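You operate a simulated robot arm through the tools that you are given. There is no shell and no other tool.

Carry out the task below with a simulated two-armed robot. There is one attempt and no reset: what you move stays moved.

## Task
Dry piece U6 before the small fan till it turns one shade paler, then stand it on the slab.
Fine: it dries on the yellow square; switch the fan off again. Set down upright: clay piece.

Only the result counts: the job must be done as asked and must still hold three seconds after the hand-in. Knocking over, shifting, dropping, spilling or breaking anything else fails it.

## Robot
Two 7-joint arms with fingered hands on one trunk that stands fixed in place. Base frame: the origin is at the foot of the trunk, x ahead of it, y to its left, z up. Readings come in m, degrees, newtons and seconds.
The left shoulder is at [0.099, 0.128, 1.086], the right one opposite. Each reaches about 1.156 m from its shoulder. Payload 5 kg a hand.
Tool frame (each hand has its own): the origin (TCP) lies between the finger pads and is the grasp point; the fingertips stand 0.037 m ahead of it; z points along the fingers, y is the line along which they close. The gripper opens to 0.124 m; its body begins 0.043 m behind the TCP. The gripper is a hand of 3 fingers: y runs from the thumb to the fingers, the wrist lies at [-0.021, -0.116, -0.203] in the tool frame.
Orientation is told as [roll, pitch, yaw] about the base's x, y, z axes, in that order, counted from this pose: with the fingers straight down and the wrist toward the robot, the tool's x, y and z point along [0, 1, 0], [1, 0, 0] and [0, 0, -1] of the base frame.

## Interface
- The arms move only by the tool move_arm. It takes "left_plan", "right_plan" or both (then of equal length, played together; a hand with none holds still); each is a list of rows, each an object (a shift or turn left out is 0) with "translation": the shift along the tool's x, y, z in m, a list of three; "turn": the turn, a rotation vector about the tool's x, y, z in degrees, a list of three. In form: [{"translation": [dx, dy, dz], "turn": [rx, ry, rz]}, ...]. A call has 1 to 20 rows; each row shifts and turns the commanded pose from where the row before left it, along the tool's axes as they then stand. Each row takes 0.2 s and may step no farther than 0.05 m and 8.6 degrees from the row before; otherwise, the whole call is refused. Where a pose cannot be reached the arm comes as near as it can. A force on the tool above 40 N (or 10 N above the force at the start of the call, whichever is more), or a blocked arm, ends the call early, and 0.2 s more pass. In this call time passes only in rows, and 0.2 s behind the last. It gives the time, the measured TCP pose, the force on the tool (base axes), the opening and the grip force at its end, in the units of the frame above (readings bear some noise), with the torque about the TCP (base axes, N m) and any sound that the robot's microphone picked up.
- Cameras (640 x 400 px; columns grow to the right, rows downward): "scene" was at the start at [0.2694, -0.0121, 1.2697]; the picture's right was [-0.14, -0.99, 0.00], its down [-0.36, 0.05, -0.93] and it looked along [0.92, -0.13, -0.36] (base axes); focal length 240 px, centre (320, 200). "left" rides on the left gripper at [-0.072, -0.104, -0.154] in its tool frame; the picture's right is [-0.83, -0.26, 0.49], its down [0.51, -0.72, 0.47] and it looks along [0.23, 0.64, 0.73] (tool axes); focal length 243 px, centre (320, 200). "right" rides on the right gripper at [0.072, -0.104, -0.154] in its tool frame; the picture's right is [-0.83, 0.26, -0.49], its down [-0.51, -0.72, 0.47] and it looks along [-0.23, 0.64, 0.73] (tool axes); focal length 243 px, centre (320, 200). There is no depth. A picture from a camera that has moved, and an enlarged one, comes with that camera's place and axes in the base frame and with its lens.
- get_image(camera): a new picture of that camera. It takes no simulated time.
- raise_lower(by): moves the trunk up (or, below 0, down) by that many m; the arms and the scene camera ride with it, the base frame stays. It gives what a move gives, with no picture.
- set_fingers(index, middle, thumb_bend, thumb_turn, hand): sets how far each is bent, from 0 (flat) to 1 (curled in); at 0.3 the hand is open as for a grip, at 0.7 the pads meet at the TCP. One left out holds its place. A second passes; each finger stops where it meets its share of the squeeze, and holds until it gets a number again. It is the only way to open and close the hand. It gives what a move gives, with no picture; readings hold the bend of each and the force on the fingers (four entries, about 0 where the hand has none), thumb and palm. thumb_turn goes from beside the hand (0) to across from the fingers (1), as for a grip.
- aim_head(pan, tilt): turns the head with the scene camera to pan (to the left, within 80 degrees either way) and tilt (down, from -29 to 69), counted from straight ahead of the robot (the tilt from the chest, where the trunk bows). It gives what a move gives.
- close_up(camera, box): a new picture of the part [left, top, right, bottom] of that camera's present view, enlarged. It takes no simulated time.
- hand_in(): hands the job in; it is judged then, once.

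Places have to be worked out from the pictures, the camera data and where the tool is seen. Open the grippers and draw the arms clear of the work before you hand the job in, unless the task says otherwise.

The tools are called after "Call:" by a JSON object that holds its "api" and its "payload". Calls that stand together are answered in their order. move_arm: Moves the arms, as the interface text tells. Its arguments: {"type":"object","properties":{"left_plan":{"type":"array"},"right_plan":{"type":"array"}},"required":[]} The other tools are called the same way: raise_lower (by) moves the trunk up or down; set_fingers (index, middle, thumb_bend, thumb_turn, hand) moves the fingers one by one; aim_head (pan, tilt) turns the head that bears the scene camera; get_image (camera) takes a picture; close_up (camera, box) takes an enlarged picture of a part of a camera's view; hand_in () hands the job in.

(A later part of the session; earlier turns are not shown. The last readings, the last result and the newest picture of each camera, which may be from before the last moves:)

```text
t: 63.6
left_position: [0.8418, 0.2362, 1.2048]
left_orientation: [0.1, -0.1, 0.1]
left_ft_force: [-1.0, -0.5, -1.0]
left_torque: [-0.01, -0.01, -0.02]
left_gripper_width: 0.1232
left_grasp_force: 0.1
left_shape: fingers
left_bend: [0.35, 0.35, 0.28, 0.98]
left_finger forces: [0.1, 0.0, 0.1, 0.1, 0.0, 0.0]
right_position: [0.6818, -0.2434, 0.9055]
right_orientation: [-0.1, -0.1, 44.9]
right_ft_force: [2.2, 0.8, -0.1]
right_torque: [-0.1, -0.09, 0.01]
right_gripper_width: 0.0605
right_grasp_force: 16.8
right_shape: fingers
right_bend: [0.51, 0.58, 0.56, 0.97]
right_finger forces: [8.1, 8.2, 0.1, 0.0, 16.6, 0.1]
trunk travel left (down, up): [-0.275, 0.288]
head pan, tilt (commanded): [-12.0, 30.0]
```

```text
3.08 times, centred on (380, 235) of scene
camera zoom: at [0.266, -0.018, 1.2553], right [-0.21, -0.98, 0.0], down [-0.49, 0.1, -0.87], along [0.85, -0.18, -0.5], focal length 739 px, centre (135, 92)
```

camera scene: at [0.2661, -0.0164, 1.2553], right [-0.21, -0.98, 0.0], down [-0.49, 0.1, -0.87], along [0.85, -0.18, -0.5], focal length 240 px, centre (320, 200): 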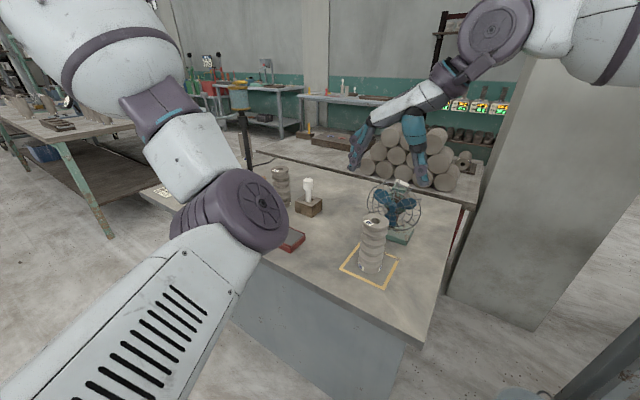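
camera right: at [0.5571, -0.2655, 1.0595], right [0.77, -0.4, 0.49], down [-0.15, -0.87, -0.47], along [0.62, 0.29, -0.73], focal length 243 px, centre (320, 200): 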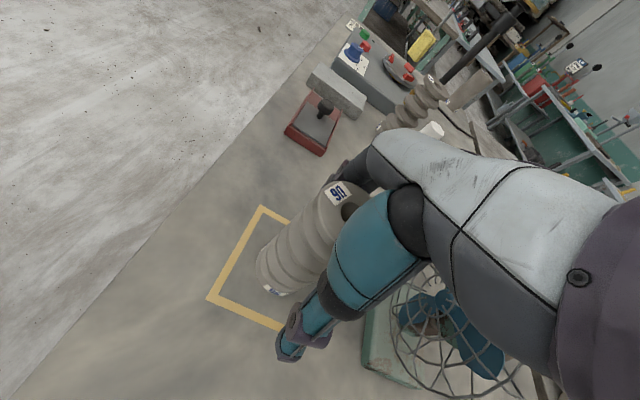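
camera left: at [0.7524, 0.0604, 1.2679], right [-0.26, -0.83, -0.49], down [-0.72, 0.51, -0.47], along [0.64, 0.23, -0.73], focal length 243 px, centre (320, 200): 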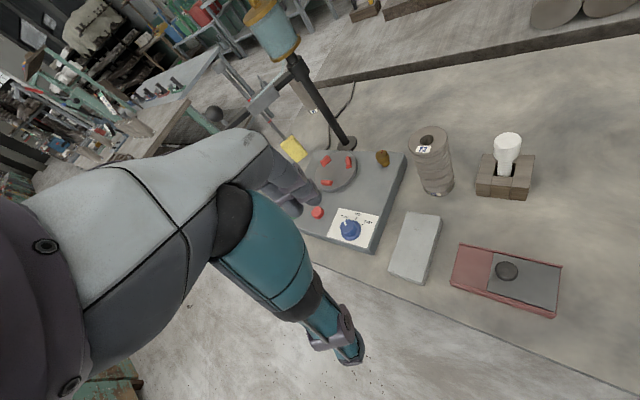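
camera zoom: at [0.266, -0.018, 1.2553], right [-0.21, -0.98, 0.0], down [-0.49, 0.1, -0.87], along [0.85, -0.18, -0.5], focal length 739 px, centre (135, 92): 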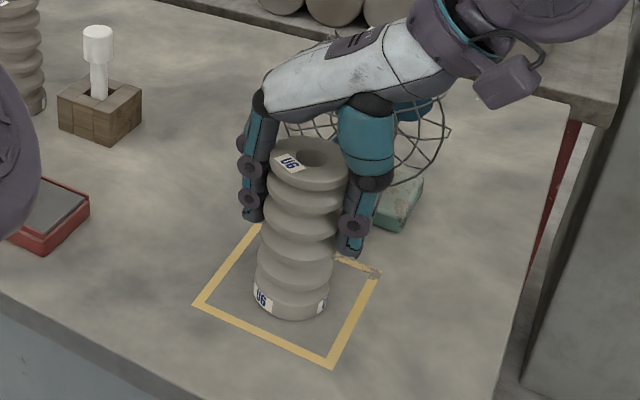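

The grip is firm and even at 17 N. I lift and check for tilt.

Call:
{"api": "move_arm", "payload": {"right_plan": [{"translation": [0, 0, -0.01]}, {"translation": [0, 0, -0.02]}, {"translation": [0, 0, -0.02]}]}}

Call:
{"api": "close_up", "payload": {"camera": "scene", "box": [330, 150, 430, 300]}}

Call:
{"api": "get_image", "payload": {"camera": "right"}}

```text
t: 64.4
left_position: [0.8412, 0.2377, 1.2061]
left_orientation: [0.0, -0.1, 0.1]
left_ft_force: [-0.2, 0.0, 0.1]
left_torque: [0.0, -0.02, -0.01]
left_gripper_width: 0.1234
left_grasp_force: 0.1
left_shape: fingers
left_bend: [0.35, 0.35, 0.28, 0.98]
left_finger forces: [0.2, 0.0, 0.0, 0.0, 0.0, 0.1]
right_position: [0.6799, -0.2412, 0.9568]
right_orientation: [0.0, 0.0, 44.9]
right_ft_force: [-0.3, -0.7, -6.0]
right_torque: [-0.05, -0.08, 0.03]
right_gripper_width: 0.0607
right_grasp_force: 15.5
right_shape: fingers
right_bend: [0.51, 0.59, 0.56, 0.96]
right_finger forces: [7.6, 7.4, 0.0, 0.0, 16.5, 0.0]
trunk travel left (down, up): [-0.275, 0.288]
head pan, tilt (commanded): [-12.0, 30.0]
```

```text
2.67 times, centred on (380, 225) of scene
camera zoom: at [0.2662, -0.0181, 1.2552], right [-0.21, -0.98, 0.0], down [-0.49, 0.1, -0.87], along [0.85, -0.18, -0.5], focal length 640 px, centre (160, 133)
```

zoom: 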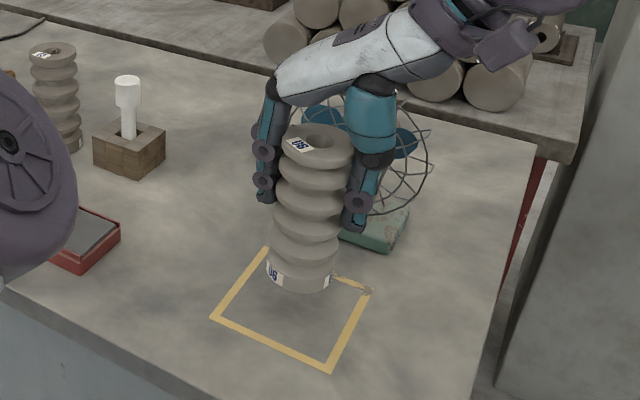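

```text
taken
camera right: at [0.5549, -0.2643, 1.1103], right [0.77, -0.4, 0.49], down [-0.15, -0.87, -0.47], along [0.62, 0.29, -0.73], focal length 243 px, centre (320, 200)
```

right: 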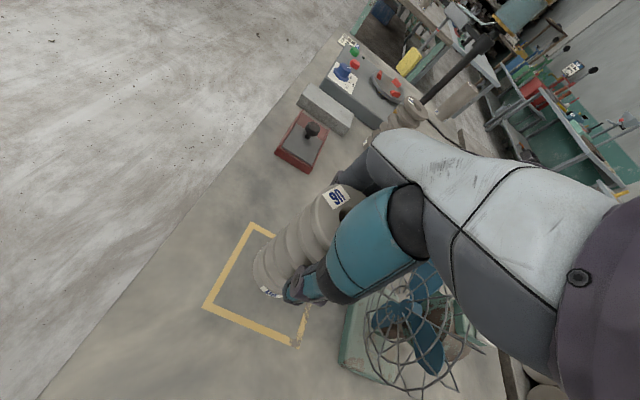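

The piece hangs upright with no slip. Before carrying it over, I move the left arm further left to make room by the slab.

Call:
{"api": "move_arm", "payload": {"left_plan": [{"translation": [0.04, -0.01, -0.01]}, {"translation": [0.04, -0.01, -0.01]}, {"translation": [0.04, -0.01, 0.0]}, {"translation": [0.04, -0.01, 0.0]}]}}

Call:
{"api": "get_image", "payload": {"camera": "scene"}}

```text
t: 65.4
left_position: [0.8012, 0.401, 1.2258]
left_orientation: [0.0, 0.0, 0.1]
left_ft_force: [0.1, 0.4, 0.5]
left_torque: [-0.04, 0.0, -0.01]
left_gripper_width: 0.1233
left_grasp_force: 0.0
left_shape: fingers
left_bend: [0.35, 0.35, 0.28, 0.97]
left_finger forces: [0.0, 0.1, 0.0, 0.1, 0.1, 0.1]
right_position: [0.6799, -0.242, 0.9569]
right_orientation: [0.0, 0.0, 45.1]
right_ft_force: [-0.2, 0.0, -4.8]
right_torque: [-0.06, -0.04, 0.02]
right_gripper_width: 0.0603
right_grasp_force: 16.1
right_shape: fingers
right_bend: [0.51, 0.59, 0.56, 0.96]
right_finger forces: [7.6, 7.2, 0.1, 0.1, 16.4, 0.1]
trunk travel left (down, up): [-0.275, 0.288]
head pan, tilt (commanded): [-12.0, 30.0]
```

```text
taken
camera scene: at [0.2657, -0.0167, 1.2554], right [-0.21, -0.98, 0.0], down [-0.49, 0.1, -0.87], along [0.85, -0.18, -0.5], focal length 240 px, centre (320, 200)
```

scene: 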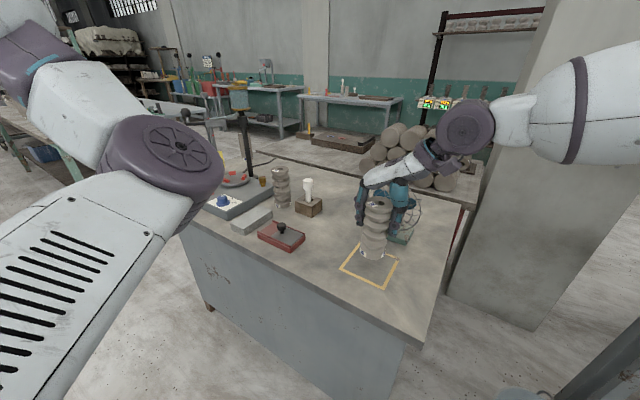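

The slab is in full view now. I take an enlarged look to fix its centre precisely, then lift higher.

Call:
{"api": "close_up", "payload": {"camera": "scene", "box": [220, 190, 290, 245]}}

Call:
{"api": "move_arm", "payload": {"right_plan": [{"translation": [0, 0, -0.035]}, {"translation": [0, 0, -0.035]}, {"translation": [0, 0, -0.035]}]}}

Call:
{"api": "get_image", "payload": {"camera": "right"}}

```text
7.27 times, centred on (255, 218) of scene
camera zoom: at [0.2657, -0.0167, 1.2554], right [-0.21, -0.98, 0.0], down [-0.49, 0.1, -0.87], along [0.85, -0.18, -0.5], focal length 1746 px, centre (793, 73)
```

zoom: 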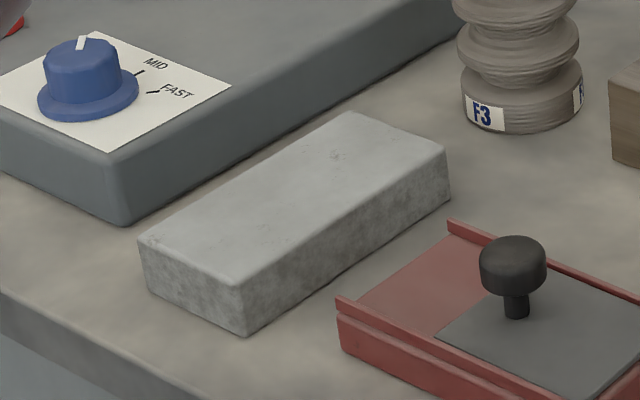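

```text
t: 66.2
left_position: [0.8012, 0.3987, 1.2245]
left_orientation: [-0.1, 0.0, 0.0]
left_ft_force: [0.8, 0.0, 0.2]
left_torque: [0.0, -0.02, -0.01]
left_gripper_width: 0.1233
left_grasp_force: 0.1
left_shape: fingers
left_bend: [0.35, 0.35, 0.28, 0.97]
left_finger forces: [0.0, 0.0, 0.0, 0.0, 0.0, 0.0]
right_position: [0.6782, -0.2396, 1.061]
right_orientation: [0.0, 0.1, 44.9]
right_ft_force: [0.3, -1.1, -5.7]
right_torque: [-0.03, -0.04, -0.02]
right_gripper_width: 0.0606
right_grasp_force: 15.5
right_shape: fingers
right_bend: [0.51, 0.59, 0.56, 0.96]
right_finger forces: [7.7, 7.5, 0.0, 0.0, 16.2, 0.0]
trunk travel left (down, up): [-0.275, 0.288]
head pan, tilt (commanded): [-12.0, 30.0]
```

```text
taken
camera right: at [0.5533, -0.2604, 1.2151], right [0.77, -0.4, 0.49], down [-0.15, -0.87, -0.47], along [0.62, 0.29, -0.73], focal length 243 px, centre (320, 200)
```

right: 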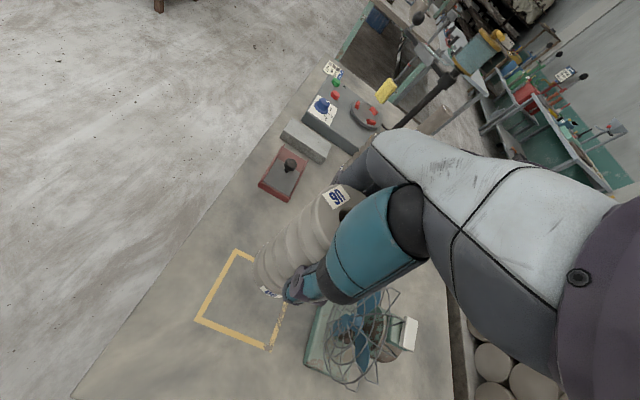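

I work out the slab's top centre as about (0.932, 0.061) at z 0.825. Now I carry the piece across at this height, gently.

Call:
{"api": "move_arm", "payload": {"right_plan": [{"translation": [0.0027, 0.02, 0]}, {"translation": [0.0027, 0.033, 0]}, {"translation": [0.0027, 0.034, 0]}, {"translation": [0.0027, 0.034, 0]}, {"translation": [0.0027, 0.034, 0]}, {"translation": [0.0027, 0.034, 0]}, {"translation": [0.0027, 0.034, 0]}, {"translation": [0.0027, 0.034, 0]}]}}

Call:
{"api": "get_image", "payload": {"camera": "scene"}}

Call:
{"api": "get_image", "payload": {"camera": "right"}}

```text
t: 68.0
left_position: [0.8048, 0.3993, 1.2223]
left_orientation: [0.0, 0.2, 0.0]
left_ft_force: [0.8, -0.8, 0.5]
left_torque: [0.0, 0.03, 0.0]
left_gripper_width: 0.1233
left_grasp_force: 0.1
left_shape: fingers
left_bend: [0.35, 0.35, 0.28, 0.97]
left_finger forces: [0.0, 0.0, 0.1, 0.0, 0.1, 0.0]
right_position: [0.8465, -0.0465, 1.0607]
right_orientation: [0.2, 0.1, 45.0]
right_ft_force: [1.2, 0.6, -5.5]
right_torque: [-0.04, 0.01, 0.04]
right_gripper_width: 0.0603
right_grasp_force: 16.0
right_shape: fingers
right_bend: [0.51, 0.59, 0.56, 0.96]
right_finger forces: [8.2, 7.6, 0.1, 0.1, 16.1, 0.0]
trunk travel left (down, up): [-0.275, 0.288]
head pan, tilt (commanded): [-12.0, 30.0]
```

```text
taken
camera scene: at [0.2685, -0.0181, 1.2546], right [-0.21, -0.98, 0.0], down [-0.49, 0.1, -0.86], along [0.85, -0.18, -0.5], focal length 240 px, centre (320, 200)
```

scene: 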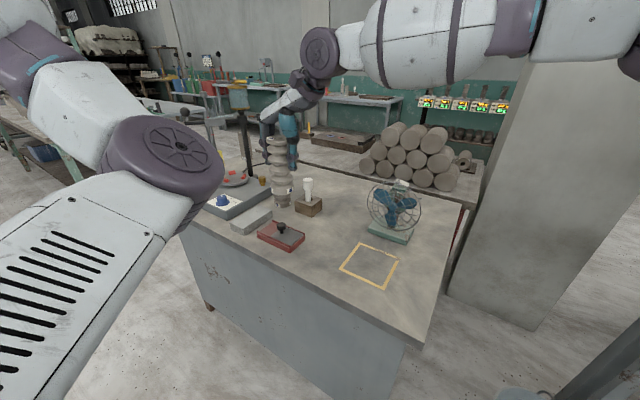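

```text
taken
camera right: at [0.7219, -0.0672, 1.2154], right [0.77, -0.4, 0.49], down [-0.15, -0.87, -0.47], along [0.62, 0.29, -0.73], focal length 243 px, centre (320, 200)
```

right: 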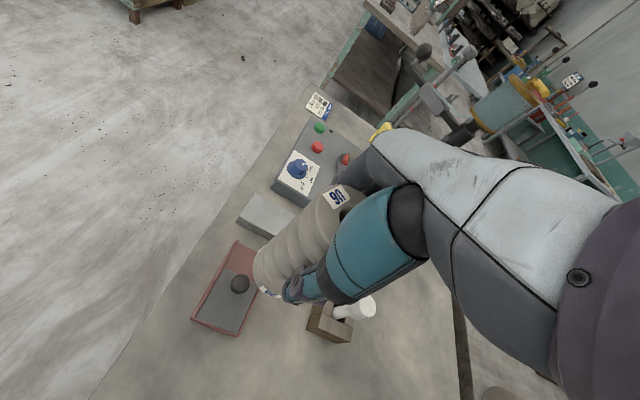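

Carried well; the piece is still upright. I turn the hand back to yaw 0 so that its fingers will clear the wheel's knob and F3.

Call:
{"api": "move_arm", "payload": {"right_plan": [{"turn": [0, 0, 7.5]}, {"turn": [0, 0, 7.5]}, {"turn": [0, 0, 7.5]}, {"turn": [0, 0, 7.5]}, {"turn": [0, 0, 7.5]}, {"turn": [0, 0, 7.5]}]}}

Call:
{"api": "move_arm", "payload": {"right_plan": [{"translation": [0.035, 0.028, 0]}, {"translation": [0.035, 0.028, 0]}, {"translation": [0.0345, 0.0275, 0]}]}}

Call:
{"api": "get_image", "payload": {"camera": "right"}}

Call:
{"api": "get_image", "payload": {"camera": "scene"}}

```text
t: 69.4
left_position: [0.8037, 0.3975, 1.2236]
left_orientation: [-0.1, 0.2, 0.0]
left_ft_force: [0.7, -0.6, -0.8]
left_torque: [0.01, 0.04, 0.02]
left_gripper_width: 0.1234
left_grasp_force: 0.1
left_shape: fingers
left_bend: [0.35, 0.35, 0.28, 0.97]
left_finger forces: [0.0, 0.0, 0.1, 0.0, 0.0, 0.0]
right_position: [0.8476, -0.0486, 1.0605]
right_orientation: [0.1, 0.1, -0.4]
right_ft_force: [0.8, -0.2, -6.0]
right_torque: [-0.04, 0.02, -0.03]
right_gripper_width: 0.0602
right_grasp_force: 16.0
right_shape: fingers
right_bend: [0.51, 0.59, 0.56, 0.96]
right_finger forces: [8.1, 7.6, 0.1, 0.0, 15.9, 0.1]
trunk travel left (down, up): [-0.275, 0.288]
head pan, tilt (commanded): [-12.0, 30.0]
```

```text
t: 70.2
left_position: [0.8004, 0.3989, 1.2261]
left_orientation: [-0.1, 0.0, 0.0]
left_ft_force: [0.3, 0.8, 0.4]
left_torque: [0.03, -0.03, -0.05]
left_gripper_width: 0.1236
left_grasp_force: 0.1
left_shape: fingers
left_bend: [0.35, 0.35, 0.28, 0.97]
left_finger forces: [0.0, 0.0, 0.1, 0.0, 0.0, 0.0]
right_position: [0.8443, -0.0474, 1.0621]
right_orientation: [0.1, 0.0, -0.1]
right_ft_force: [-0.1, 0.0, -5.4]
right_torque: [-0.05, 0.01, 0.02]
right_gripper_width: 0.0602
right_grasp_force: 15.5
right_shape: fingers
right_bend: [0.51, 0.59, 0.56, 0.96]
right_finger forces: [8.0, 7.6, 0.0, 0.0, 15.9, 0.0]
right hand out of reach, approached as far as the arm can: row 1, 2, 3
trunk travel left (down, up): [-0.275, 0.288]
head pan, tilt (commanded): [-12.0, 30.0]
```

```text
taken
camera right: at [0.7404, 0.0261, 1.2164], right [0.26, -0.83, 0.49], down [-0.72, -0.51, -0.47], along [0.64, -0.23, -0.73], focal length 243 px, centre (320, 200)
```

right: 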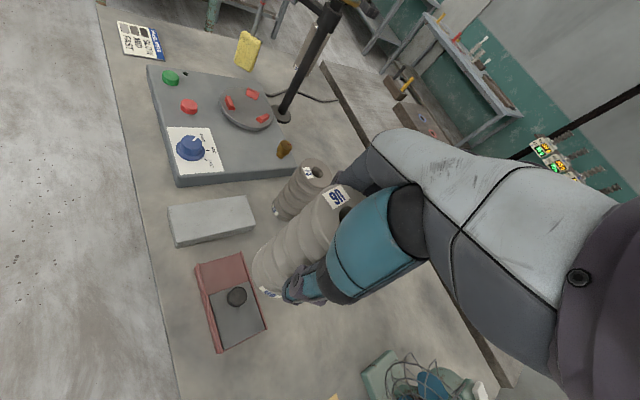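

```text
taken
camera scene: at [0.2659, -0.018, 1.2553], right [-0.21, -0.98, 0.0], down [-0.49, 0.1, -0.87], along [0.85, -0.18, -0.5], focal length 240 px, centre (320, 200)
```

scene: 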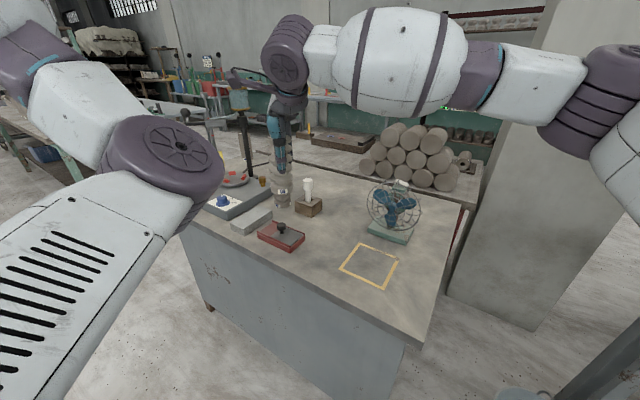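

The right arm can't cross further with yaw 0, so I turn the hand back to about yaw 25 — still clear of the knob and F3 — and then go on to the slab.

Call:
{"api": "move_arm", "payload": {"right_plan": [{"turn": [0, 0, -8.33]}, {"turn": [0, 0, -8.33]}, {"turn": [0, 0, -8.33]}]}}

Call:
{"api": "move_arm", "payload": {"right_plan": [{"translation": [0.0145, 0.0307, 0]}, {"translation": [0.0145, 0.0307, 0]}, {"translation": [0.0145, 0.0307, 0]}, {"translation": [0.0145, 0.0307, 0]}]}}

Call:
{"api": "get_image", "payload": {"camera": "scene"}}

```text
t: 71.0
left_position: [0.8031, 0.3978, 1.2239]
left_orientation: [0.0, 0.0, 0.0]
left_ft_force: [-0.9, 0.0, 0.8]
left_torque: [0.02, 0.02, 0.02]
left_gripper_width: 0.1234
left_grasp_force: 0.0
left_shape: fingers
left_bend: [0.35, 0.35, 0.28, 0.97]
left_finger forces: [0.1, 0.0, 0.1, 0.1, 0.0, 0.0]
right_position: [0.8454, -0.0478, 1.0618]
right_orientation: [-0.1, 0.0, 25.1]
right_ft_force: [0.1, 0.4, -5.6]
right_torque: [-0.07, -0.01, 0.01]
right_gripper_width: 0.06
right_grasp_force: 15.7
right_shape: fingers
right_bend: [0.51, 0.59, 0.56, 0.96]
right_finger forces: [8.1, 7.5, 0.0, 0.0, 15.5, 0.0]
trunk travel left (down, up): [-0.275, 0.288]
head pan, tilt (commanded): [-12.0, 30.0]
```

```text
t: 72.0
left_position: [0.8027, 0.3976, 1.2263]
left_orientation: [0.1, 0.1, 0.0]
left_ft_force: [-0.2, -0.9, -0.7]
left_torque: [0.02, 0.04, -0.03]
left_gripper_width: 0.1231
left_grasp_force: 0.0
left_shape: fingers
left_bend: [0.35, 0.35, 0.28, 0.97]
left_finger forces: [0.0, 0.1, 0.0, 0.1, 0.0, 0.0]
right_position: [0.8627, -0.0291, 1.0576]
right_orientation: [0.1, -0.1, 25.0]
right_ft_force: [-0.5, 0.6, -6.3]
right_torque: [-0.03, 0.03, -0.03]
right_gripper_width: 0.06
right_grasp_force: 16.1
right_shape: fingers
right_bend: [0.51, 0.59, 0.57, 0.96]
right_finger forces: [8.6, 7.4, 0.0, 0.0, 15.9, 0.1]
right hand out of reach, approached as far as the arm can: row 1, 2, 3, 4
trunk travel left (down, up): [-0.275, 0.288]
head pan, tilt (commanded): [-12.0, 30.0]
```

```text
taken
camera scene: at [0.2673, -0.0186, 1.2549], right [-0.21, -0.98, 0.0], down [-0.49, 0.1, -0.87], along [0.85, -0.18, -0.5], focal length 240 px, centre (320, 200)
```

scene: 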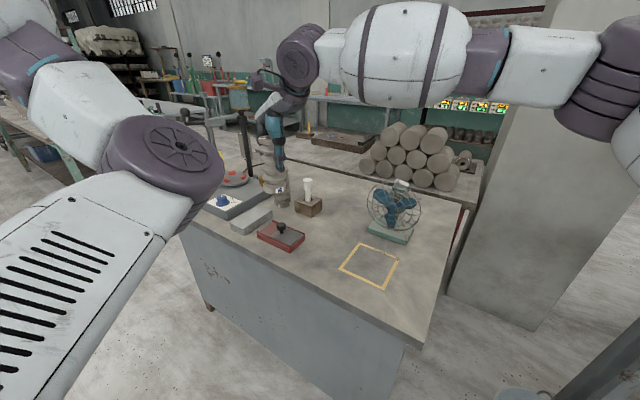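

Still limited; the arm needs the hand turned more along the forearm. I turn to about yaw 50 (fingers then pass 2 cm above the knob's height) and move on.

Call:
{"api": "move_arm", "payload": {"right_plan": [{"turn": [0, 0, -8.33]}, {"turn": [0, 0, -8.33]}, {"turn": [0, 0, -8.33]}]}}

Call:
{"api": "move_arm", "payload": {"right_plan": [{"translation": [0.003, 0.025, -0.002]}, {"translation": [0.003, 0.025, 0]}]}}

```text
t: 72.8
left_position: [0.8018, 0.3977, 1.2251]
left_orientation: [0.0, 0.2, 0.0]
left_ft_force: [-0.8, 0.5, -0.1]
left_torque: [0.03, 0.03, 0.0]
left_gripper_width: 0.1235
left_grasp_force: 0.0
left_shape: fingers
left_bend: [0.35, 0.35, 0.28, 0.97]
left_finger forces: [0.0, 0.0, 0.1, 0.0, 0.0, 0.1]
right_position: [0.8628, -0.0274, 1.059]
right_orientation: [0.0, 0.0, 50.1]
right_ft_force: [0.1, 0.1, -6.2]
right_torque: [-0.02, -0.04, 0.0]
right_gripper_width: 0.0602
right_grasp_force: 15.8
right_shape: fingers
right_bend: [0.51, 0.59, 0.57, 0.96]
right_finger forces: [8.5, 7.4, 0.0, 0.1, 15.7, 0.0]
trunk travel left (down, up): [-0.275, 0.288]
head pan, tilt (commanded): [-12.0, 30.0]
```

```text
t: 73.4
left_position: [0.8017, 0.3989, 1.2245]
left_orientation: [0.0, 0.0, 0.0]
left_ft_force: [0.6, -0.9, -0.1]
left_torque: [0.02, -0.01, 0.03]
left_gripper_width: 0.1233
left_grasp_force: 0.0
left_shape: fingers
left_bend: [0.35, 0.35, 0.28, 0.97]
left_finger forces: [0.1, 0.0, 0.1, 0.1, 0.0, 0.0]
right_position: [0.8621, -0.0288, 1.0592]
right_orientation: [0.0, -0.1, 50.0]
right_ft_force: [0.5, -0.8, -5.4]
right_torque: [-0.01, -0.02, -0.04]
right_gripper_width: 0.0602
right_grasp_force: 15.8
right_shape: fingers
right_bend: [0.51, 0.59, 0.57, 0.96]
right_finger forces: [8.4, 7.2, 0.0, 0.0, 15.8, 0.0]
right hand out of reach, approached as far as the arm can: row 1, 2
trunk travel left (down, up): [-0.275, 0.288]
head pan, tilt (commanded): [-12.0, 30.0]
```

The stop doesn't depend on the hand's turn: the wrist is above shoulder height there, which limits the reach across. I raise the trunk so that the hand works below the shoulder.

Call:
{"api": "raise_lower", "payload": {"by": 0.2}}

Call:
{"api": "get_image", "payload": {"camera": "scene"}}

```text
t: 75.5
left_position: [0.8019, 0.3999, 1.4236]
left_orientation: [0.1, 0.2, 0.0]
left_ft_force: [-0.2, 0.8, 0.5]
left_torque: [0.0, 0.02, -0.01]
left_gripper_width: 0.1231
left_grasp_force: 0.1
left_shape: fingers
left_bend: [0.35, 0.35, 0.28, 0.97]
left_finger forces: [0.0, 0.1, 0.1, 0.1, 0.1, 0.1]
right_position: [0.8217, -0.0296, 1.4088]
right_orientation: [-8.7, -7.1, 50.6]
right_ft_force: [-0.1, 0.3, -5.4]
right_torque: [-0.05, 0.0, 0.04]
right_gripper_width: 0.06
right_grasp_force: 15.7
right_shape: fingers
right_bend: [0.51, 0.6, 0.57, 0.96]
right_finger forces: [8.3, 7.1, 0.1, 0.0, 15.8, 0.0]
trunk travel left (down, up): [-0.475, 0.088]
head pan, tilt (commanded): [-12.0, 30.0]
```

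```text
taken
camera scene: at [0.2052, -0.0182, 1.4688], right [-0.21, -0.98, 0.0], down [-0.49, 0.1, -0.87], along [0.85, -0.18, -0.5], focal length 240 px, centre (320, 200)
```

scene: 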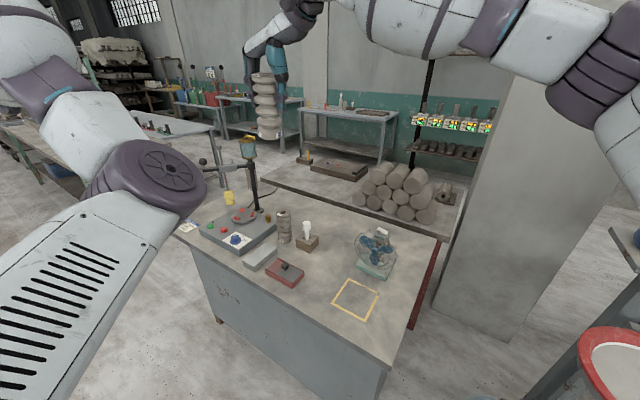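

The right hand rose more than expected and tilted, being at a limit; the piece is held firmly and far above everything. With the shoulder higher now, I lower the hand and see whether it straightens.

Call:
{"api": "move_arm", "payload": {"right_plan": [{"translation": [0, 0, 0.04]}, {"translation": [0, 0, 0.04]}, {"translation": [0, 0, 0.04]}, {"translation": [0, 0, 0.04]}]}}

Call:
{"api": "get_image", "payload": {"camera": "scene"}}

```text
t: 76.5
left_position: [0.8042, 0.399, 1.4246]
left_orientation: [0.0, 0.2, -0.1]
left_ft_force: [0.0, -0.5, -0.1]
left_torque: [-0.01, 0.06, 0.02]
left_gripper_width: 0.123
left_grasp_force: 0.0
left_shape: fingers
left_bend: [0.35, 0.35, 0.28, 0.97]
left_finger forces: [0.1, 0.0, 0.0, 0.0, 0.1, 0.0]
right_position: [0.8529, -0.0331, 1.2513]
right_orientation: [-8.5, -7.2, 50.6]
right_ft_force: [0.1, -0.1, -5.4]
right_torque: [-0.04, 0.07, 0.02]
right_gripper_width: 0.0601
right_grasp_force: 15.5
right_shape: fingers
right_bend: [0.51, 0.6, 0.57, 0.96]
right_finger forces: [8.2, 7.2, 0.0, 0.1, 15.6, 0.0]
trunk travel left (down, up): [-0.475, 0.088]
head pan, tilt (commanded): [-12.0, 30.0]
```

```text
taken
camera scene: at [0.2066, -0.0188, 1.4687], right [-0.21, -0.98, 0.0], down [-0.49, 0.1, -0.86], along [0.85, -0.18, -0.5], focal length 240 px, centre (320, 200)
```

scene: 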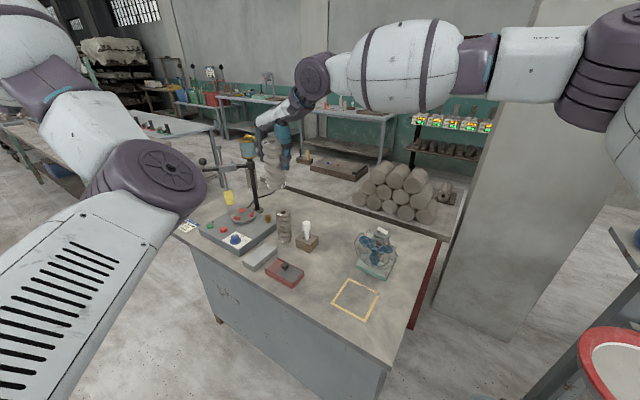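

It follows well now. I turn the hand upright again and go on lowering.

Call:
{"api": "move_arm", "payload": {"right_plan": [{"turn": [3.54, 4.3, 0]}, {"turn": [3.54, 4.3, 0]}, {"translation": [0, 0, 0.04]}, {"translation": [0, 0, 0.04]}, {"translation": [0, 0, 0.04]}]}}

Call:
{"api": "get_image", "payload": {"camera": "scene"}}

```text
t: 77.8
left_position: [0.8052, 0.398, 1.4242]
left_orientation: [0.0, 0.2, 0.1]
left_ft_force: [1.4, 1.2, 0.4]
left_torque: [0.01, 0.02, -0.05]
left_gripper_width: 0.1232
left_grasp_force: 0.1
left_shape: fingers
left_bend: [0.35, 0.35, 0.28, 0.97]
left_finger forces: [0.1, 0.0, 0.0, 0.0, 0.0, 0.0]
right_position: [0.8583, -0.0598, 1.144]
right_orientation: [0.2, -0.2, 49.9]
right_ft_force: [0.3, 0.4, -4.3]
right_torque: [-0.03, 0.0, 0.0]
right_gripper_width: 0.0597
right_grasp_force: 15.5
right_shape: fingers
right_bend: [0.51, 0.6, 0.57, 0.96]
right_finger forces: [8.4, 7.4, 0.1, 0.0, 14.9, 0.1]
right hand out of reach, approached as far as the arm can: row 2
trunk travel left (down, up): [-0.475, 0.088]
head pan, tilt (commanded): [-12.0, 30.0]
```

```text
taken
camera scene: at [0.2073, -0.0194, 1.4685], right [-0.21, -0.98, 0.0], down [-0.49, 0.1, -0.86], along [0.85, -0.18, -0.5], focal length 240 px, centre (320, 200)
```

scene: 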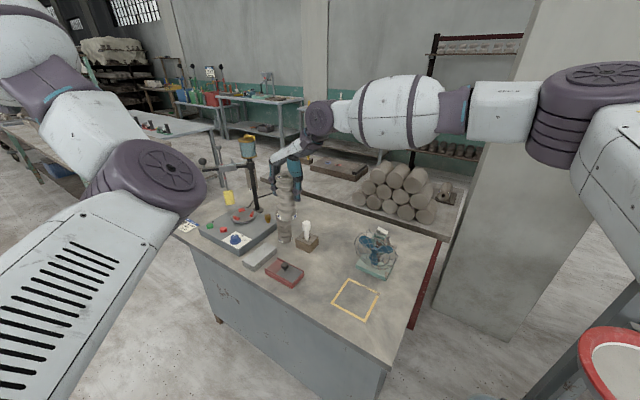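

Upright again. I lower to the former travelling height and test moving left.

Call:
{"api": "move_arm", "payload": {"right_plan": [{"translation": [0, 0, 0.04]}, {"translation": [0, 0, 0.04]}, {"translation": [0, 0.03, 0]}]}}

```text
t: 78.5
left_position: [0.8024, 0.3998, 1.4254]
left_orientation: [0.0, -0.1, 0.0]
left_ft_force: [-0.6, 0.0, 0.1]
left_torque: [0.06, -0.04, -0.01]
left_gripper_width: 0.1234
left_grasp_force: 0.0
left_shape: fingers
left_bend: [0.35, 0.35, 0.28, 0.97]
left_finger forces: [0.1, 0.0, 0.1, 0.1, 0.0, 0.0]
right_position: [0.8628, -0.0481, 1.0687]
right_orientation: [0.0, -0.2, 49.9]
right_ft_force: [-0.9, -0.7, -6.2]
right_torque: [-0.03, 0.01, 0.02]
right_gripper_width: 0.0599
right_grasp_force: 15.4
right_shape: fingers
right_bend: [0.52, 0.6, 0.57, 0.96]
right_finger forces: [8.5, 7.5, 0.0, 0.0, 14.9, 0.0]
right hand out of reach, approached as far as the arm can: row 3
trunk travel left (down, up): [-0.475, 0.088]
head pan, tilt (commanded): [-12.0, 30.0]
```

Still blocked, so posture rather than height is the limit. The left arm is better placed for the slab; I'll set the piece down midway and hand over. First I lift the right hand and back it off, so the trunk can be lowered again safely.

Call:
{"api": "move_arm", "payload": {"right_plan": [{"translation": [0, -0.03, -0.03]}, {"translation": [0, -0.03, -0.035]}, {"translation": [0, -0.03, -0.035]}, {"translation": [0, -0.02, -0.04]}, {"translation": [0, 0, -0.04]}, {"translation": [0, 0, -0.03]}]}}

```text
t: 80.0
left_position: [0.8009, 0.4002, 1.4265]
left_orientation: [0.1, -0.1, 0.0]
left_ft_force: [0.3, 0.7, -0.3]
left_torque: [-0.02, 0.0, 0.0]
left_gripper_width: 0.1234
left_grasp_force: 0.0
left_shape: fingers
left_bend: [0.35, 0.35, 0.28, 0.97]
left_finger forces: [0.0, 0.0, 0.0, 0.0, 0.0, 0.0]
right_position: [0.7894, -0.1354, 1.2804]
right_orientation: [0.0, -0.1, 49.9]
right_ft_force: [0.0, 0.8, -6.3]
right_torque: [-0.08, -0.02, -0.03]
right_gripper_width: 0.0601
right_grasp_force: 15.3
right_shape: fingers
right_bend: [0.51, 0.6, 0.57, 0.96]
right_finger forces: [8.7, 7.4, 0.1, 0.0, 14.8, 0.0]
trunk travel left (down, up): [-0.475, 0.088]
head pan, tilt (commanded): [-12.0, 30.0]
```

Reached cleanly. Now I lower the trunk to its former height.

Call:
{"api": "raise_lower", "payload": {"by": -0.2}}

Call:
{"api": "get_image", "payload": {"camera": "scene"}}

```text
t: 82.1
left_position: [0.8017, 0.3978, 1.2259]
left_orientation: [0.0, 0.1, -0.1]
left_ft_force: [-0.1, -0.2, 0.4]
left_torque: [0.03, -0.03, 0.0]
left_gripper_width: 0.1235
left_grasp_force: 0.0
left_shape: fingers
left_bend: [0.35, 0.35, 0.28, 0.97]
left_finger forces: [0.0, 0.0, 0.0, 0.0, 0.0, 0.1]
right_position: [0.7911, -0.1335, 1.0791]
right_orientation: [0.0, -0.3, 49.9]
right_ft_force: [0.4, 0.3, -5.4]
right_torque: [-0.05, -0.01, 0.0]
right_gripper_width: 0.06
right_grasp_force: 15.5
right_shape: fingers
right_bend: [0.51, 0.6, 0.57, 0.96]
right_finger forces: [8.7, 7.4, 0.0, 0.0, 14.8, 0.0]
trunk travel left (down, up): [-0.275, 0.288]
head pan, tilt (commanded): [-12.0, 30.0]
```

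```text
taken
camera scene: at [0.2659, -0.0181, 1.2554], right [-0.21, -0.98, 0.0], down [-0.49, 0.1, -0.87], along [0.85, -0.18, -0.5], focal length 240 px, centre (320, 200)
```

scene: 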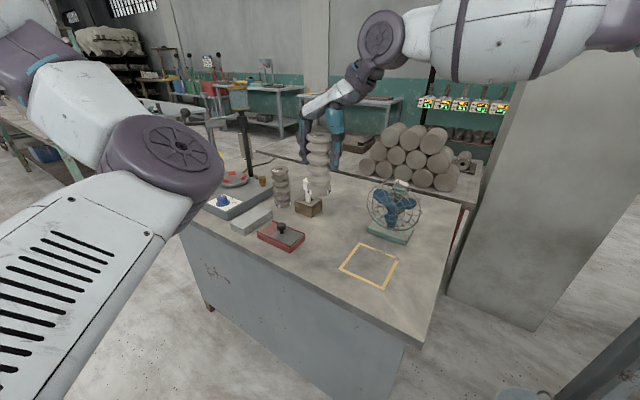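

I test the right arm's reach once more at a lower hand height (piece's foot still well above everything), moving toward the slab in small steps.

Call:
{"api": "move_arm", "payload": {"right_plan": [{"translation": [0, 0, 0.04]}, {"translation": [0, 0, 0.035]}, {"translation": [0, 0.03, 0]}, {"translation": [0, 0.03, 0]}, {"translation": [0, 0.03, 0]}]}}

```text
t: 83.3
left_position: [0.8031, 0.3989, 1.2231]
left_orientation: [-0.1, 0.2, 0.0]
left_ft_force: [0.6, 0.0, 0.5]
left_torque: [-0.03, 0.01, 0.02]
left_gripper_width: 0.1231
left_grasp_force: 0.1
left_shape: fingers
left_bend: [0.35, 0.35, 0.28, 0.97]
left_finger forces: [0.0, 0.0, 0.0, 0.0, 0.0, 0.0]
right_position: [0.8512, -0.0637, 1.0022]
right_orientation: [0.1, -0.1, 50.0]
right_ft_force: [-0.1, -0.1, -5.3]
right_torque: [-0.08, 0.02, 0.01]
right_gripper_width: 0.0602
right_grasp_force: 15.8
right_shape: fingers
right_bend: [0.51, 0.6, 0.57, 0.96]
right_finger forces: [8.5, 7.6, 0.0, 0.1, 14.8, 0.0]
trunk travel left (down, up): [-0.275, 0.288]
head pan, tilt (commanded): [-12.0, 30.0]
```

No limit reported here. I go on.

Call:
{"api": "move_arm", "payload": {"right_plan": [{"translation": [0.003, 0.025, 0]}, {"translation": [0.003, 0.025, 0]}]}}

```text
t: 83.9
left_position: [0.8054, 0.3977, 1.2237]
left_orientation: [0.1, 0.2, 0.1]
left_ft_force: [0.1, -0.7, -0.3]
left_torque: [0.04, 0.0, 0.01]
left_gripper_width: 0.1234
left_grasp_force: 0.0
left_shape: fingers
left_bend: [0.35, 0.35, 0.28, 0.97]
left_finger forces: [0.0, 0.1, 0.0, 0.0, 0.0, 0.0]
right_position: [0.8753, -0.0301, 1.0016]
right_orientation: [0.1, -0.1, 49.8]
right_ft_force: [0.3, 0.0, -4.7]
right_torque: [0.01, -0.04, 0.02]
right_gripper_width: 0.0603
right_grasp_force: 15.7
right_shape: fingers
right_bend: [0.51, 0.6, 0.57, 0.96]
right_finger forces: [8.5, 7.4, 0.0, 0.0, 14.6, 0.0]
right hand out of reach, approached as far as the arm can: row 2
trunk travel left (down, up): [-0.275, 0.288]
head pan, tilt (commanded): [-12.0, 30.0]
```

The limit is still short of the slab. So I set the piece down upright on a free spot at about (0.805, -0.175), which both arms can reach, and let the left hand take it from there.

Call:
{"api": "move_arm", "payload": {"right_plan": [{"translation": [-0.0105, -0.0398, -0.01]}, {"translation": [-0.0105, -0.0398, 0]}, {"translation": [-0.0105, -0.0398, 0]}, {"translation": [-0.0105, -0.0398, 0]}]}}

Call:
{"api": "get_image", "payload": {"camera": "right"}}

Call:
{"api": "get_image", "payload": {"camera": "scene"}}

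```text
t: 84.9
left_position: [0.8006, 0.3971, 1.2271]
left_orientation: [0.1, 0.0, 0.0]
left_ft_force: [-0.7, -0.2, 0.6]
left_torque: [0.07, 0.01, 0.0]
left_gripper_width: 0.1232
left_grasp_force: 0.0
left_shape: fingers
left_bend: [0.35, 0.35, 0.28, 0.97]
left_finger forces: [0.0, 0.1, 0.0, 0.1, 0.0, 0.1]
right_position: [0.8002, -0.1793, 1.0176]
right_orientation: [0.1, -0.4, 50.0]
right_ft_force: [-0.7, 0.3, -5.1]
right_torque: [-0.03, -0.09, 0.0]
right_gripper_width: 0.06
right_grasp_force: 15.5
right_shape: fingers
right_bend: [0.52, 0.6, 0.57, 0.96]
right_finger forces: [8.4, 7.7, 0.0, 0.1, 14.8, 0.0]
trunk travel left (down, up): [-0.275, 0.288]
head pan, tilt (commanded): [-12.0, 30.0]
```

```text
taken
camera right: at [0.678, -0.2121, 1.1699], right [0.8, -0.34, 0.49], down [-0.07, -0.88, -0.48], along [0.59, 0.35, -0.73], focal length 243 px, centre (320, 200)
```

right: 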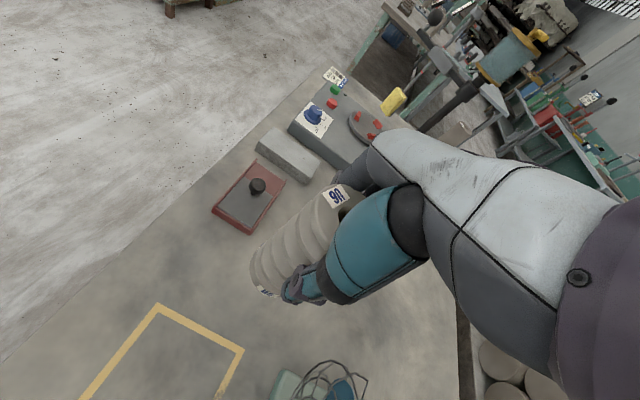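

```text
taken
camera scene: at [0.2657, -0.0198, 1.2554], right [-0.21, -0.98, 0.0], down [-0.49, 0.1, -0.87], along [0.85, -0.18, -0.5], focal length 240 px, centre (320, 200)
```

scene: 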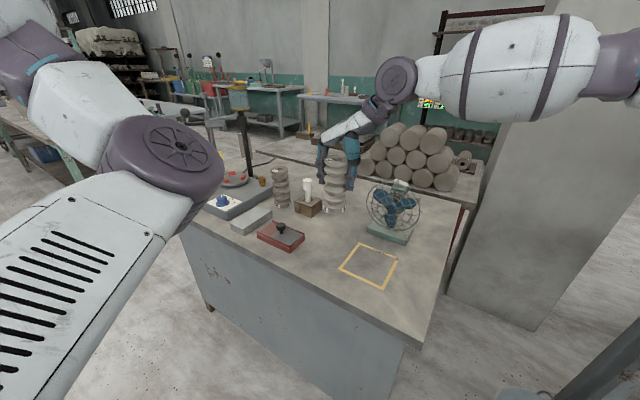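

The right hand holds the piece steady over the spot. Before setting down I test that the left arm can reach the slab area at a safe height.

Call:
{"api": "move_arm", "payload": {"left_plan": [{"translation": [-0.0374, 0.0147, 0.0186]}, {"translation": [-0.0374, 0.0147, 0.0186]}, {"translation": [-0.0374, 0.0147, 0.0186]}, {"translation": [-0.0374, 0.0147, 0.0186]}, {"translation": [-0.0374, 0.0147, 0.0186]}, {"translation": [-0.0374, 0.0147, 0.0186]}, {"translation": [-0.0374, 0.0147, 0.0186]}, {"translation": [-0.0374, 0.0147, 0.0186]}, {"translation": [-0.0374, 0.0147, 0.0186]}]}}

Call:
{"api": "get_image", "payload": {"camera": "scene"}}

```text
t: 86.9
left_position: [0.9352, 0.0619, 1.0573]
left_orientation: [-0.1, 0.1, 0.1]
left_ft_force: [0.1, 0.6, -0.2]
left_torque: [0.0, 0.05, -0.01]
left_gripper_width: 0.1235
left_grasp_force: 0.1
left_shape: fingers
left_bend: [0.35, 0.35, 0.28, 0.97]
left_finger forces: [0.1, 0.1, 0.0, 0.1, 0.0, 0.0]
right_position: [0.8029, -0.1788, 1.0154]
right_orientation: [0.0, -0.3, 49.9]
right_ft_force: [-0.6, -0.8, -6.1]
right_torque: [-0.02, -0.04, -0.01]
right_gripper_width: 0.06
right_grasp_force: 15.4
right_shape: fingers
right_bend: [0.52, 0.6, 0.57, 0.96]
right_finger forces: [8.5, 7.6, 0.0, 0.0, 14.7, 0.1]
trunk travel left (down, up): [-0.275, 0.288]
head pan, tilt (commanded): [-12.0, 30.0]
```

```text
taken
camera scene: at [0.2673, -0.0188, 1.2549], right [-0.21, -0.98, 0.0], down [-0.49, 0.1, -0.87], along [0.85, -0.18, -0.5], focal length 240 px, centre (320, 200)
```

scene: 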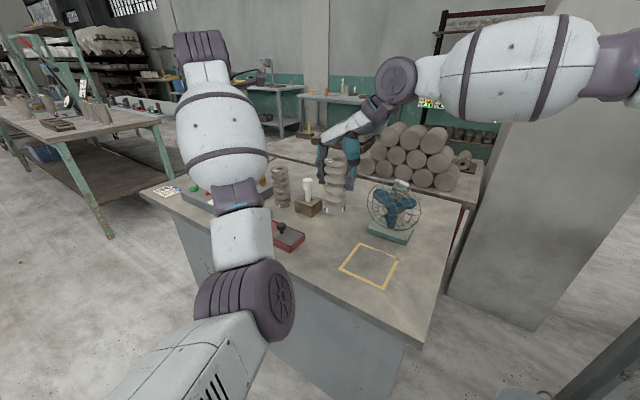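

The left arm reaches above the slab without trouble. I use its camera to refine the slab's place, then set the piece down with the right hand.

Call:
{"api": "get_image", "payload": {"camera": "left"}}

Call:
{"api": "move_arm", "payload": {"right_plan": [{"translation": [0, 0, 0.035]}, {"translation": [0, 0, 0.035]}, {"translation": [0, 0, 0.025]}]}}

Call:
{"api": "close_up", "payload": {"camera": "scene", "box": [280, 130, 420, 260]}}

```text
taken
camera left: at [0.833, -0.0102, 1.209], right [-0.26, -0.83, -0.49], down [-0.72, 0.51, -0.47], along [0.64, 0.23, -0.73], focal length 243 px, centre (320, 200)
```

left: 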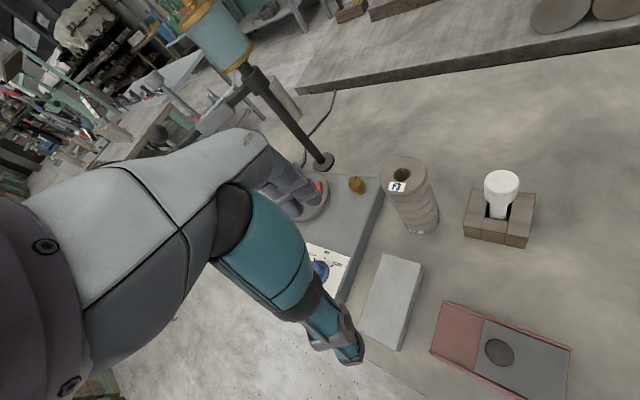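

```text
t: 87.7
left_position: [0.9343, 0.0633, 1.0569]
left_orientation: [0.0, 0.0, 0.0]
left_ft_force: [1.0, 0.1, -0.1]
left_torque: [-0.01, -0.02, 0.01]
left_gripper_width: 0.1232
left_grasp_force: 0.0
left_shape: fingers
left_bend: [0.35, 0.35, 0.28, 0.97]
left_finger forces: [0.0, 0.1, 0.1, 0.1, 0.0, 0.0]
right_position: [0.8009, -0.1781, 0.9197]
right_orientation: [0.0, -0.1, 49.9]
right_ft_force: [0.3, -0.8, -6.1]
right_torque: [-0.05, -0.07, 0.02]
right_gripper_width: 0.0601
right_grasp_force: 15.4
right_shape: fingers
right_bend: [0.51, 0.6, 0.57, 0.96]
right_finger forces: [8.6, 7.5, 0.1, 0.1, 14.7, 0.0]
trunk travel left (down, up): [-0.275, 0.288]
head pan, tilt (commanded): [-12.0, 30.0]
```

```text
3.08 times, centred on (350, 195) of scene
camera zoom: at [0.2666, -0.0184, 1.2551], right [-0.21, -0.98, 0.0], down [-0.49, 0.1, -0.87], along [0.85, -0.18, -0.5], focal length 739 px, centre (228, 215)
```

zoom: 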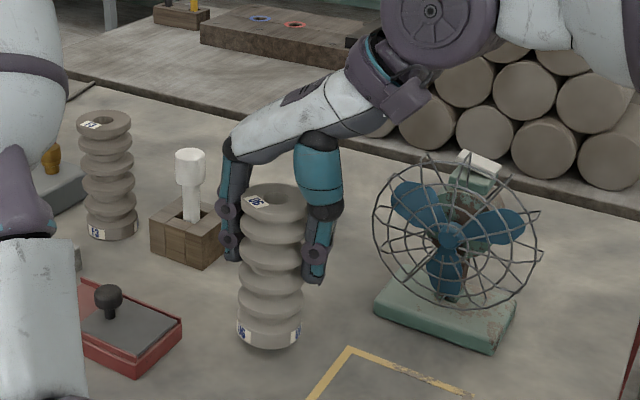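

The piece is about 1.5 cm above the table. I lower it the rest of the way in small steps.

Call:
{"api": "move_arm", "payload": {"right_plan": [{"translation": [0, 0, 0.006]}, {"translation": [0, 0, 0.004]}]}}

Call:
{"api": "move_arm", "payload": {"right_plan": [{"translation": [0, 0, 0.0025]}]}}

```text
t: 88.3
left_position: [0.9342, 0.0628, 1.0577]
left_orientation: [-0.1, 0.0, 0.1]
left_ft_force: [-0.9, -0.3, 0.1]
left_torque: [0.01, -0.01, 0.02]
left_gripper_width: 0.1234
left_grasp_force: 0.0
left_shape: fingers
left_bend: [0.35, 0.35, 0.28, 0.97]
left_finger forces: [0.0, 0.0, 0.0, 0.1, 0.1, 0.0]
right_position: [0.8011, -0.1784, 0.9095]
right_orientation: [0.0, -0.2, 50.0]
right_ft_force: [0.6, 0.6, -6.4]
right_torque: [0.02, -0.06, -0.02]
right_gripper_width: 0.0598
right_grasp_force: 15.8
right_shape: fingers
right_bend: [0.51, 0.6, 0.57, 0.96]
right_finger forces: [8.4, 7.5, 0.1, 0.0, 14.6, 0.1]
trunk travel left (down, up): [-0.275, 0.288]
head pan, tilt (commanded): [-12.0, 30.0]
```

```text
t: 88.7
left_position: [0.9341, 0.0627, 1.0576]
left_orientation: [0.0, 0.1, 0.0]
left_ft_force: [0.4, 0.0, 0.2]
left_torque: [0.02, -0.03, 0.03]
left_gripper_width: 0.1232
left_grasp_force: 0.0
left_shape: fingers
left_bend: [0.35, 0.35, 0.28, 0.97]
left_finger forces: [0.1, 0.0, 0.1, 0.0, 0.0, 0.0]
right_position: [0.8024, -0.1787, 0.9073]
right_orientation: [0.0, -0.2, 50.0]
right_ft_force: [-1.3, 0.2, -4.2]
right_torque: [-0.04, 0.0, -0.02]
right_gripper_width: 0.0602
right_grasp_force: 15.4
right_shape: fingers
right_bend: [0.52, 0.6, 0.57, 0.96]
right_finger forces: [8.5, 7.3, 0.0, 0.0, 14.7, 0.1]
trunk travel left (down, up): [-0.275, 0.288]
head pan, tilt (commanded): [-12.0, 30.0]
```

Just beginning to touch. One or two millimetres more.

Call:
{"api": "move_arm", "payload": {"right_plan": [{"translation": [0, 0, 0.002]}]}}

Call:
{"api": "close_up", "payload": {"camera": "scene", "box": [310, 150, 400, 260]}}

```text
t: 89.1
left_position: [0.9338, 0.0638, 1.0589]
left_orientation: [0.0, 0.0, 0.1]
left_ft_force: [-0.3, 0.1, 0.6]
left_torque: [0.0, 0.02, 0.0]
left_gripper_width: 0.1234
left_grasp_force: 0.1
left_shape: fingers
left_bend: [0.35, 0.35, 0.28, 0.97]
left_finger forces: [0.0, 0.0, 0.0, 0.2, 0.0, 0.0]
right_position: [0.8017, -0.1788, 0.9067]
right_orientation: [-0.1, -0.4, 49.9]
right_ft_force: [0.3, 1.3, 3.9]
right_torque: [-0.12, -0.04, -0.02]
right_gripper_width: 0.0599
right_grasp_force: 16.2
right_shape: fingers
right_bend: [0.52, 0.6, 0.57, 0.96]
right_finger forces: [8.9, 8.2, 0.0, 0.0, 15.4, 0.0]
trunk travel left (down, up): [-0.275, 0.288]
head pan, tilt (commanded): [-12.0, 30.0]
```

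```text
3.64 times, centred on (355, 205) of scene
camera zoom: at [0.2652, -0.0179, 1.2555], right [-0.21, -0.98, 0.0], down [-0.49, 0.1, -0.87], along [0.85, -0.18, -0.5], focal length 873 px, centre (193, 182)
```

zoom: 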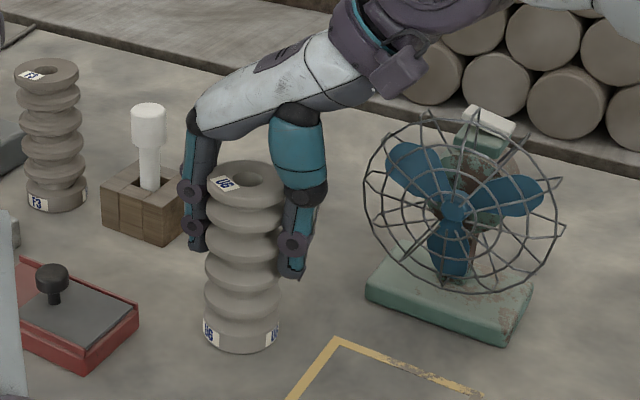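

It stands on the table. I ease off and open the right fingers gradually.

Call:
{"api": "move_arm", "payload": {"right_plan": [{"translation": [0, 0, -0.001]}]}}

Call:
{"api": "set_fingers", "payload": {"hand": "right", "index": 0.47, "middle": 0.54, "thumb_bend": 0.53}}

Call:
{"api": "set_fingers", "payload": {"hand": "right", "index": 0.3, "middle": 0.35, "thumb_bend": 0.3}}

Call:
{"api": "close_up", "payload": {"camera": "scene", "box": [310, 150, 400, 260]}}

```text
t: 89.5
left_position: [0.934, 0.0631, 1.0582]
left_orientation: [0.0, 0.0, 0.0]
left_ft_force: [-0.8, 0.5, 0.5]
left_torque: [-0.02, -0.02, 0.0]
left_gripper_width: 0.1231
left_grasp_force: 0.1
left_shape: fingers
left_bend: [0.35, 0.35, 0.28, 0.97]
left_finger forces: [0.0, 0.0, 0.0, 0.0, 0.1, 0.0]
right_position: [0.8012, -0.1783, 0.905]
right_orientation: [-0.2, -0.3, 50.0]
right_ft_force: [0.2, 2.0, 3.2]
right_torque: [-0.06, -0.13, 0.03]
right_gripper_width: 0.0603
right_grasp_force: 15.7
right_shape: fingers
right_bend: [0.51, 0.6, 0.57, 0.96]
right_finger forces: [9.2, 8.5, 0.1, 0.0, 14.8, 0.0]
trunk travel left (down, up): [-0.275, 0.288]
head pan, tilt (commanded): [-12.0, 30.0]
```

```text
t: 90.5
left_position: [0.9332, 0.0638, 1.0579]
left_orientation: [0.0, 0.0, 0.0]
left_ft_force: [0.4, -0.5, -0.5]
left_torque: [0.04, 0.02, 0.0]
left_gripper_width: 0.1233
left_grasp_force: 0.2
left_shape: fingers
left_bend: [0.35, 0.35, 0.28, 0.97]
left_finger forces: [0.0, 0.0, 0.1, 0.0, 0.0, 0.1]
right_position: [0.8002, -0.1783, 0.906]
right_orientation: [0.0, -0.2, 50.1]
right_ft_force: [-0.9, 1.5, 0.7]
right_torque: [-0.05, 0.03, 0.0]
right_gripper_width: 0.0688
right_grasp_force: 0.7
right_shape: fingers
right_bend: [0.47, 0.54, 0.53, 0.97]
right_finger forces: [1.1, 0.1, 0.0, 0.0, 0.7, 0.0]
trunk travel left (down, up): [-0.275, 0.288]
head pan, tilt (commanded): [-12.0, 30.0]
```

```text
t: 91.5
left_position: [0.9339, 0.0623, 1.0574]
left_orientation: [-0.1, 0.1, -0.1]
left_ft_force: [0.0, -0.3, -0.3]
left_torque: [0.03, -0.01, 0.04]
left_gripper_width: 0.1232
left_grasp_force: 0.1
left_shape: fingers
left_bend: [0.35, 0.35, 0.28, 0.97]
left_finger forces: [0.0, 0.0, 0.0, 0.1, 0.1, 0.0]
right_position: [0.8008, -0.1776, 0.9054]
right_orientation: [0.1, -0.2, 49.9]
right_ft_force: [-0.8, -0.6, 0.8]
right_torque: [0.06, -0.01, -0.01]
right_gripper_width: 0.1281
right_grasp_force: 0.0
right_shape: fingers
right_bend: [0.3, 0.35, 0.3, 0.97]
right_finger forces: [0.0, 0.0, 0.0, 0.1, 0.1, 0.0]
trunk travel left (down, up): [-0.275, 0.288]
head pan, tilt (commanded): [-12.0, 30.0]
```

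```text
3.64 times, centred on (355, 205) of scene
camera zoom: at [0.2658, -0.0181, 1.2553], right [-0.21, -0.98, 0.0], down [-0.49, 0.1, -0.87], along [0.85, -0.18, -0.5], focal length 873 px, centre (193, 182)
```

zoom: 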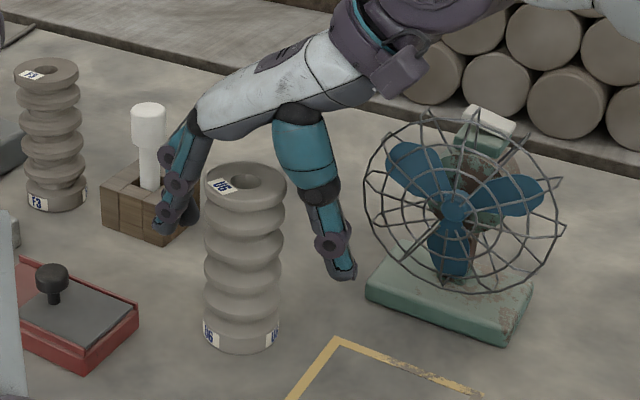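

The piece stands free and upright. I raise the right hand straight up and back away.

Call:
{"api": "move_arm", "payload": {"right_plan": [{"translation": [0, 0, -0.015]}, {"translation": [0, 0, -0.035]}, {"translation": [0, 0, -0.04]}, {"translation": [0, 0, -0.04]}, {"translation": [0, 0, -0.03]}]}}

Call:
{"api": "close_up", "payload": {"camera": "scene", "box": [270, 130, 420, 270]}}

```text
t: 92.7
left_position: [0.9342, 0.064, 1.0581]
left_orientation: [0.0, 0.0, 0.0]
left_ft_force: [-0.4, 0.1, 0.3]
left_torque: [-0.01, -0.03, 0.0]
left_gripper_width: 0.1235
left_grasp_force: 0.1
left_shape: fingers
left_bend: [0.35, 0.35, 0.28, 0.97]
left_finger forces: [0.1, 0.0, 0.0, 0.0, 0.0, 0.0]
right_position: [0.7971, -0.1784, 1.0661]
right_orientation: [-0.1, -0.2, 50.0]
right_ft_force: [0.2, -0.1, -0.5]
right_torque: [0.0, -0.01, -0.02]
right_gripper_width: 0.1284
right_grasp_force: 0.1
right_shape: fingers
right_bend: [0.3, 0.35, 0.3, 0.97]
right_finger forces: [0.0, 0.0, 0.0, 0.0, 0.0, 0.1]
trunk travel left (down, up): [-0.275, 0.288]
head pan, tilt (commanded): [-12.0, 30.0]
```

```text
2.86 times, centred on (345, 200) of scene
camera zoom: at [0.2652, -0.0176, 1.2555], right [-0.21, -0.98, 0.0], down [-0.49, 0.1, -0.87], along [0.85, -0.18, -0.5], focal length 686 px, centre (249, 200)
```

zoom: 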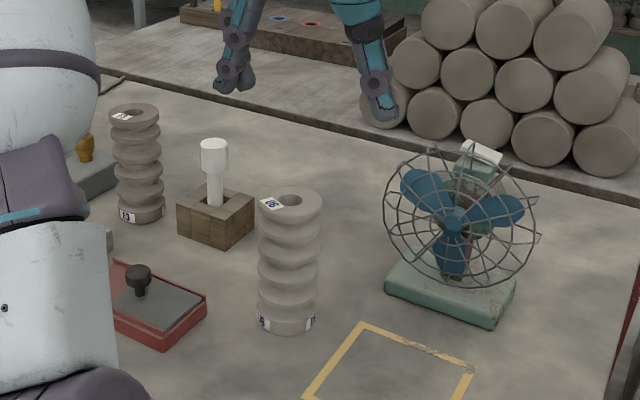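

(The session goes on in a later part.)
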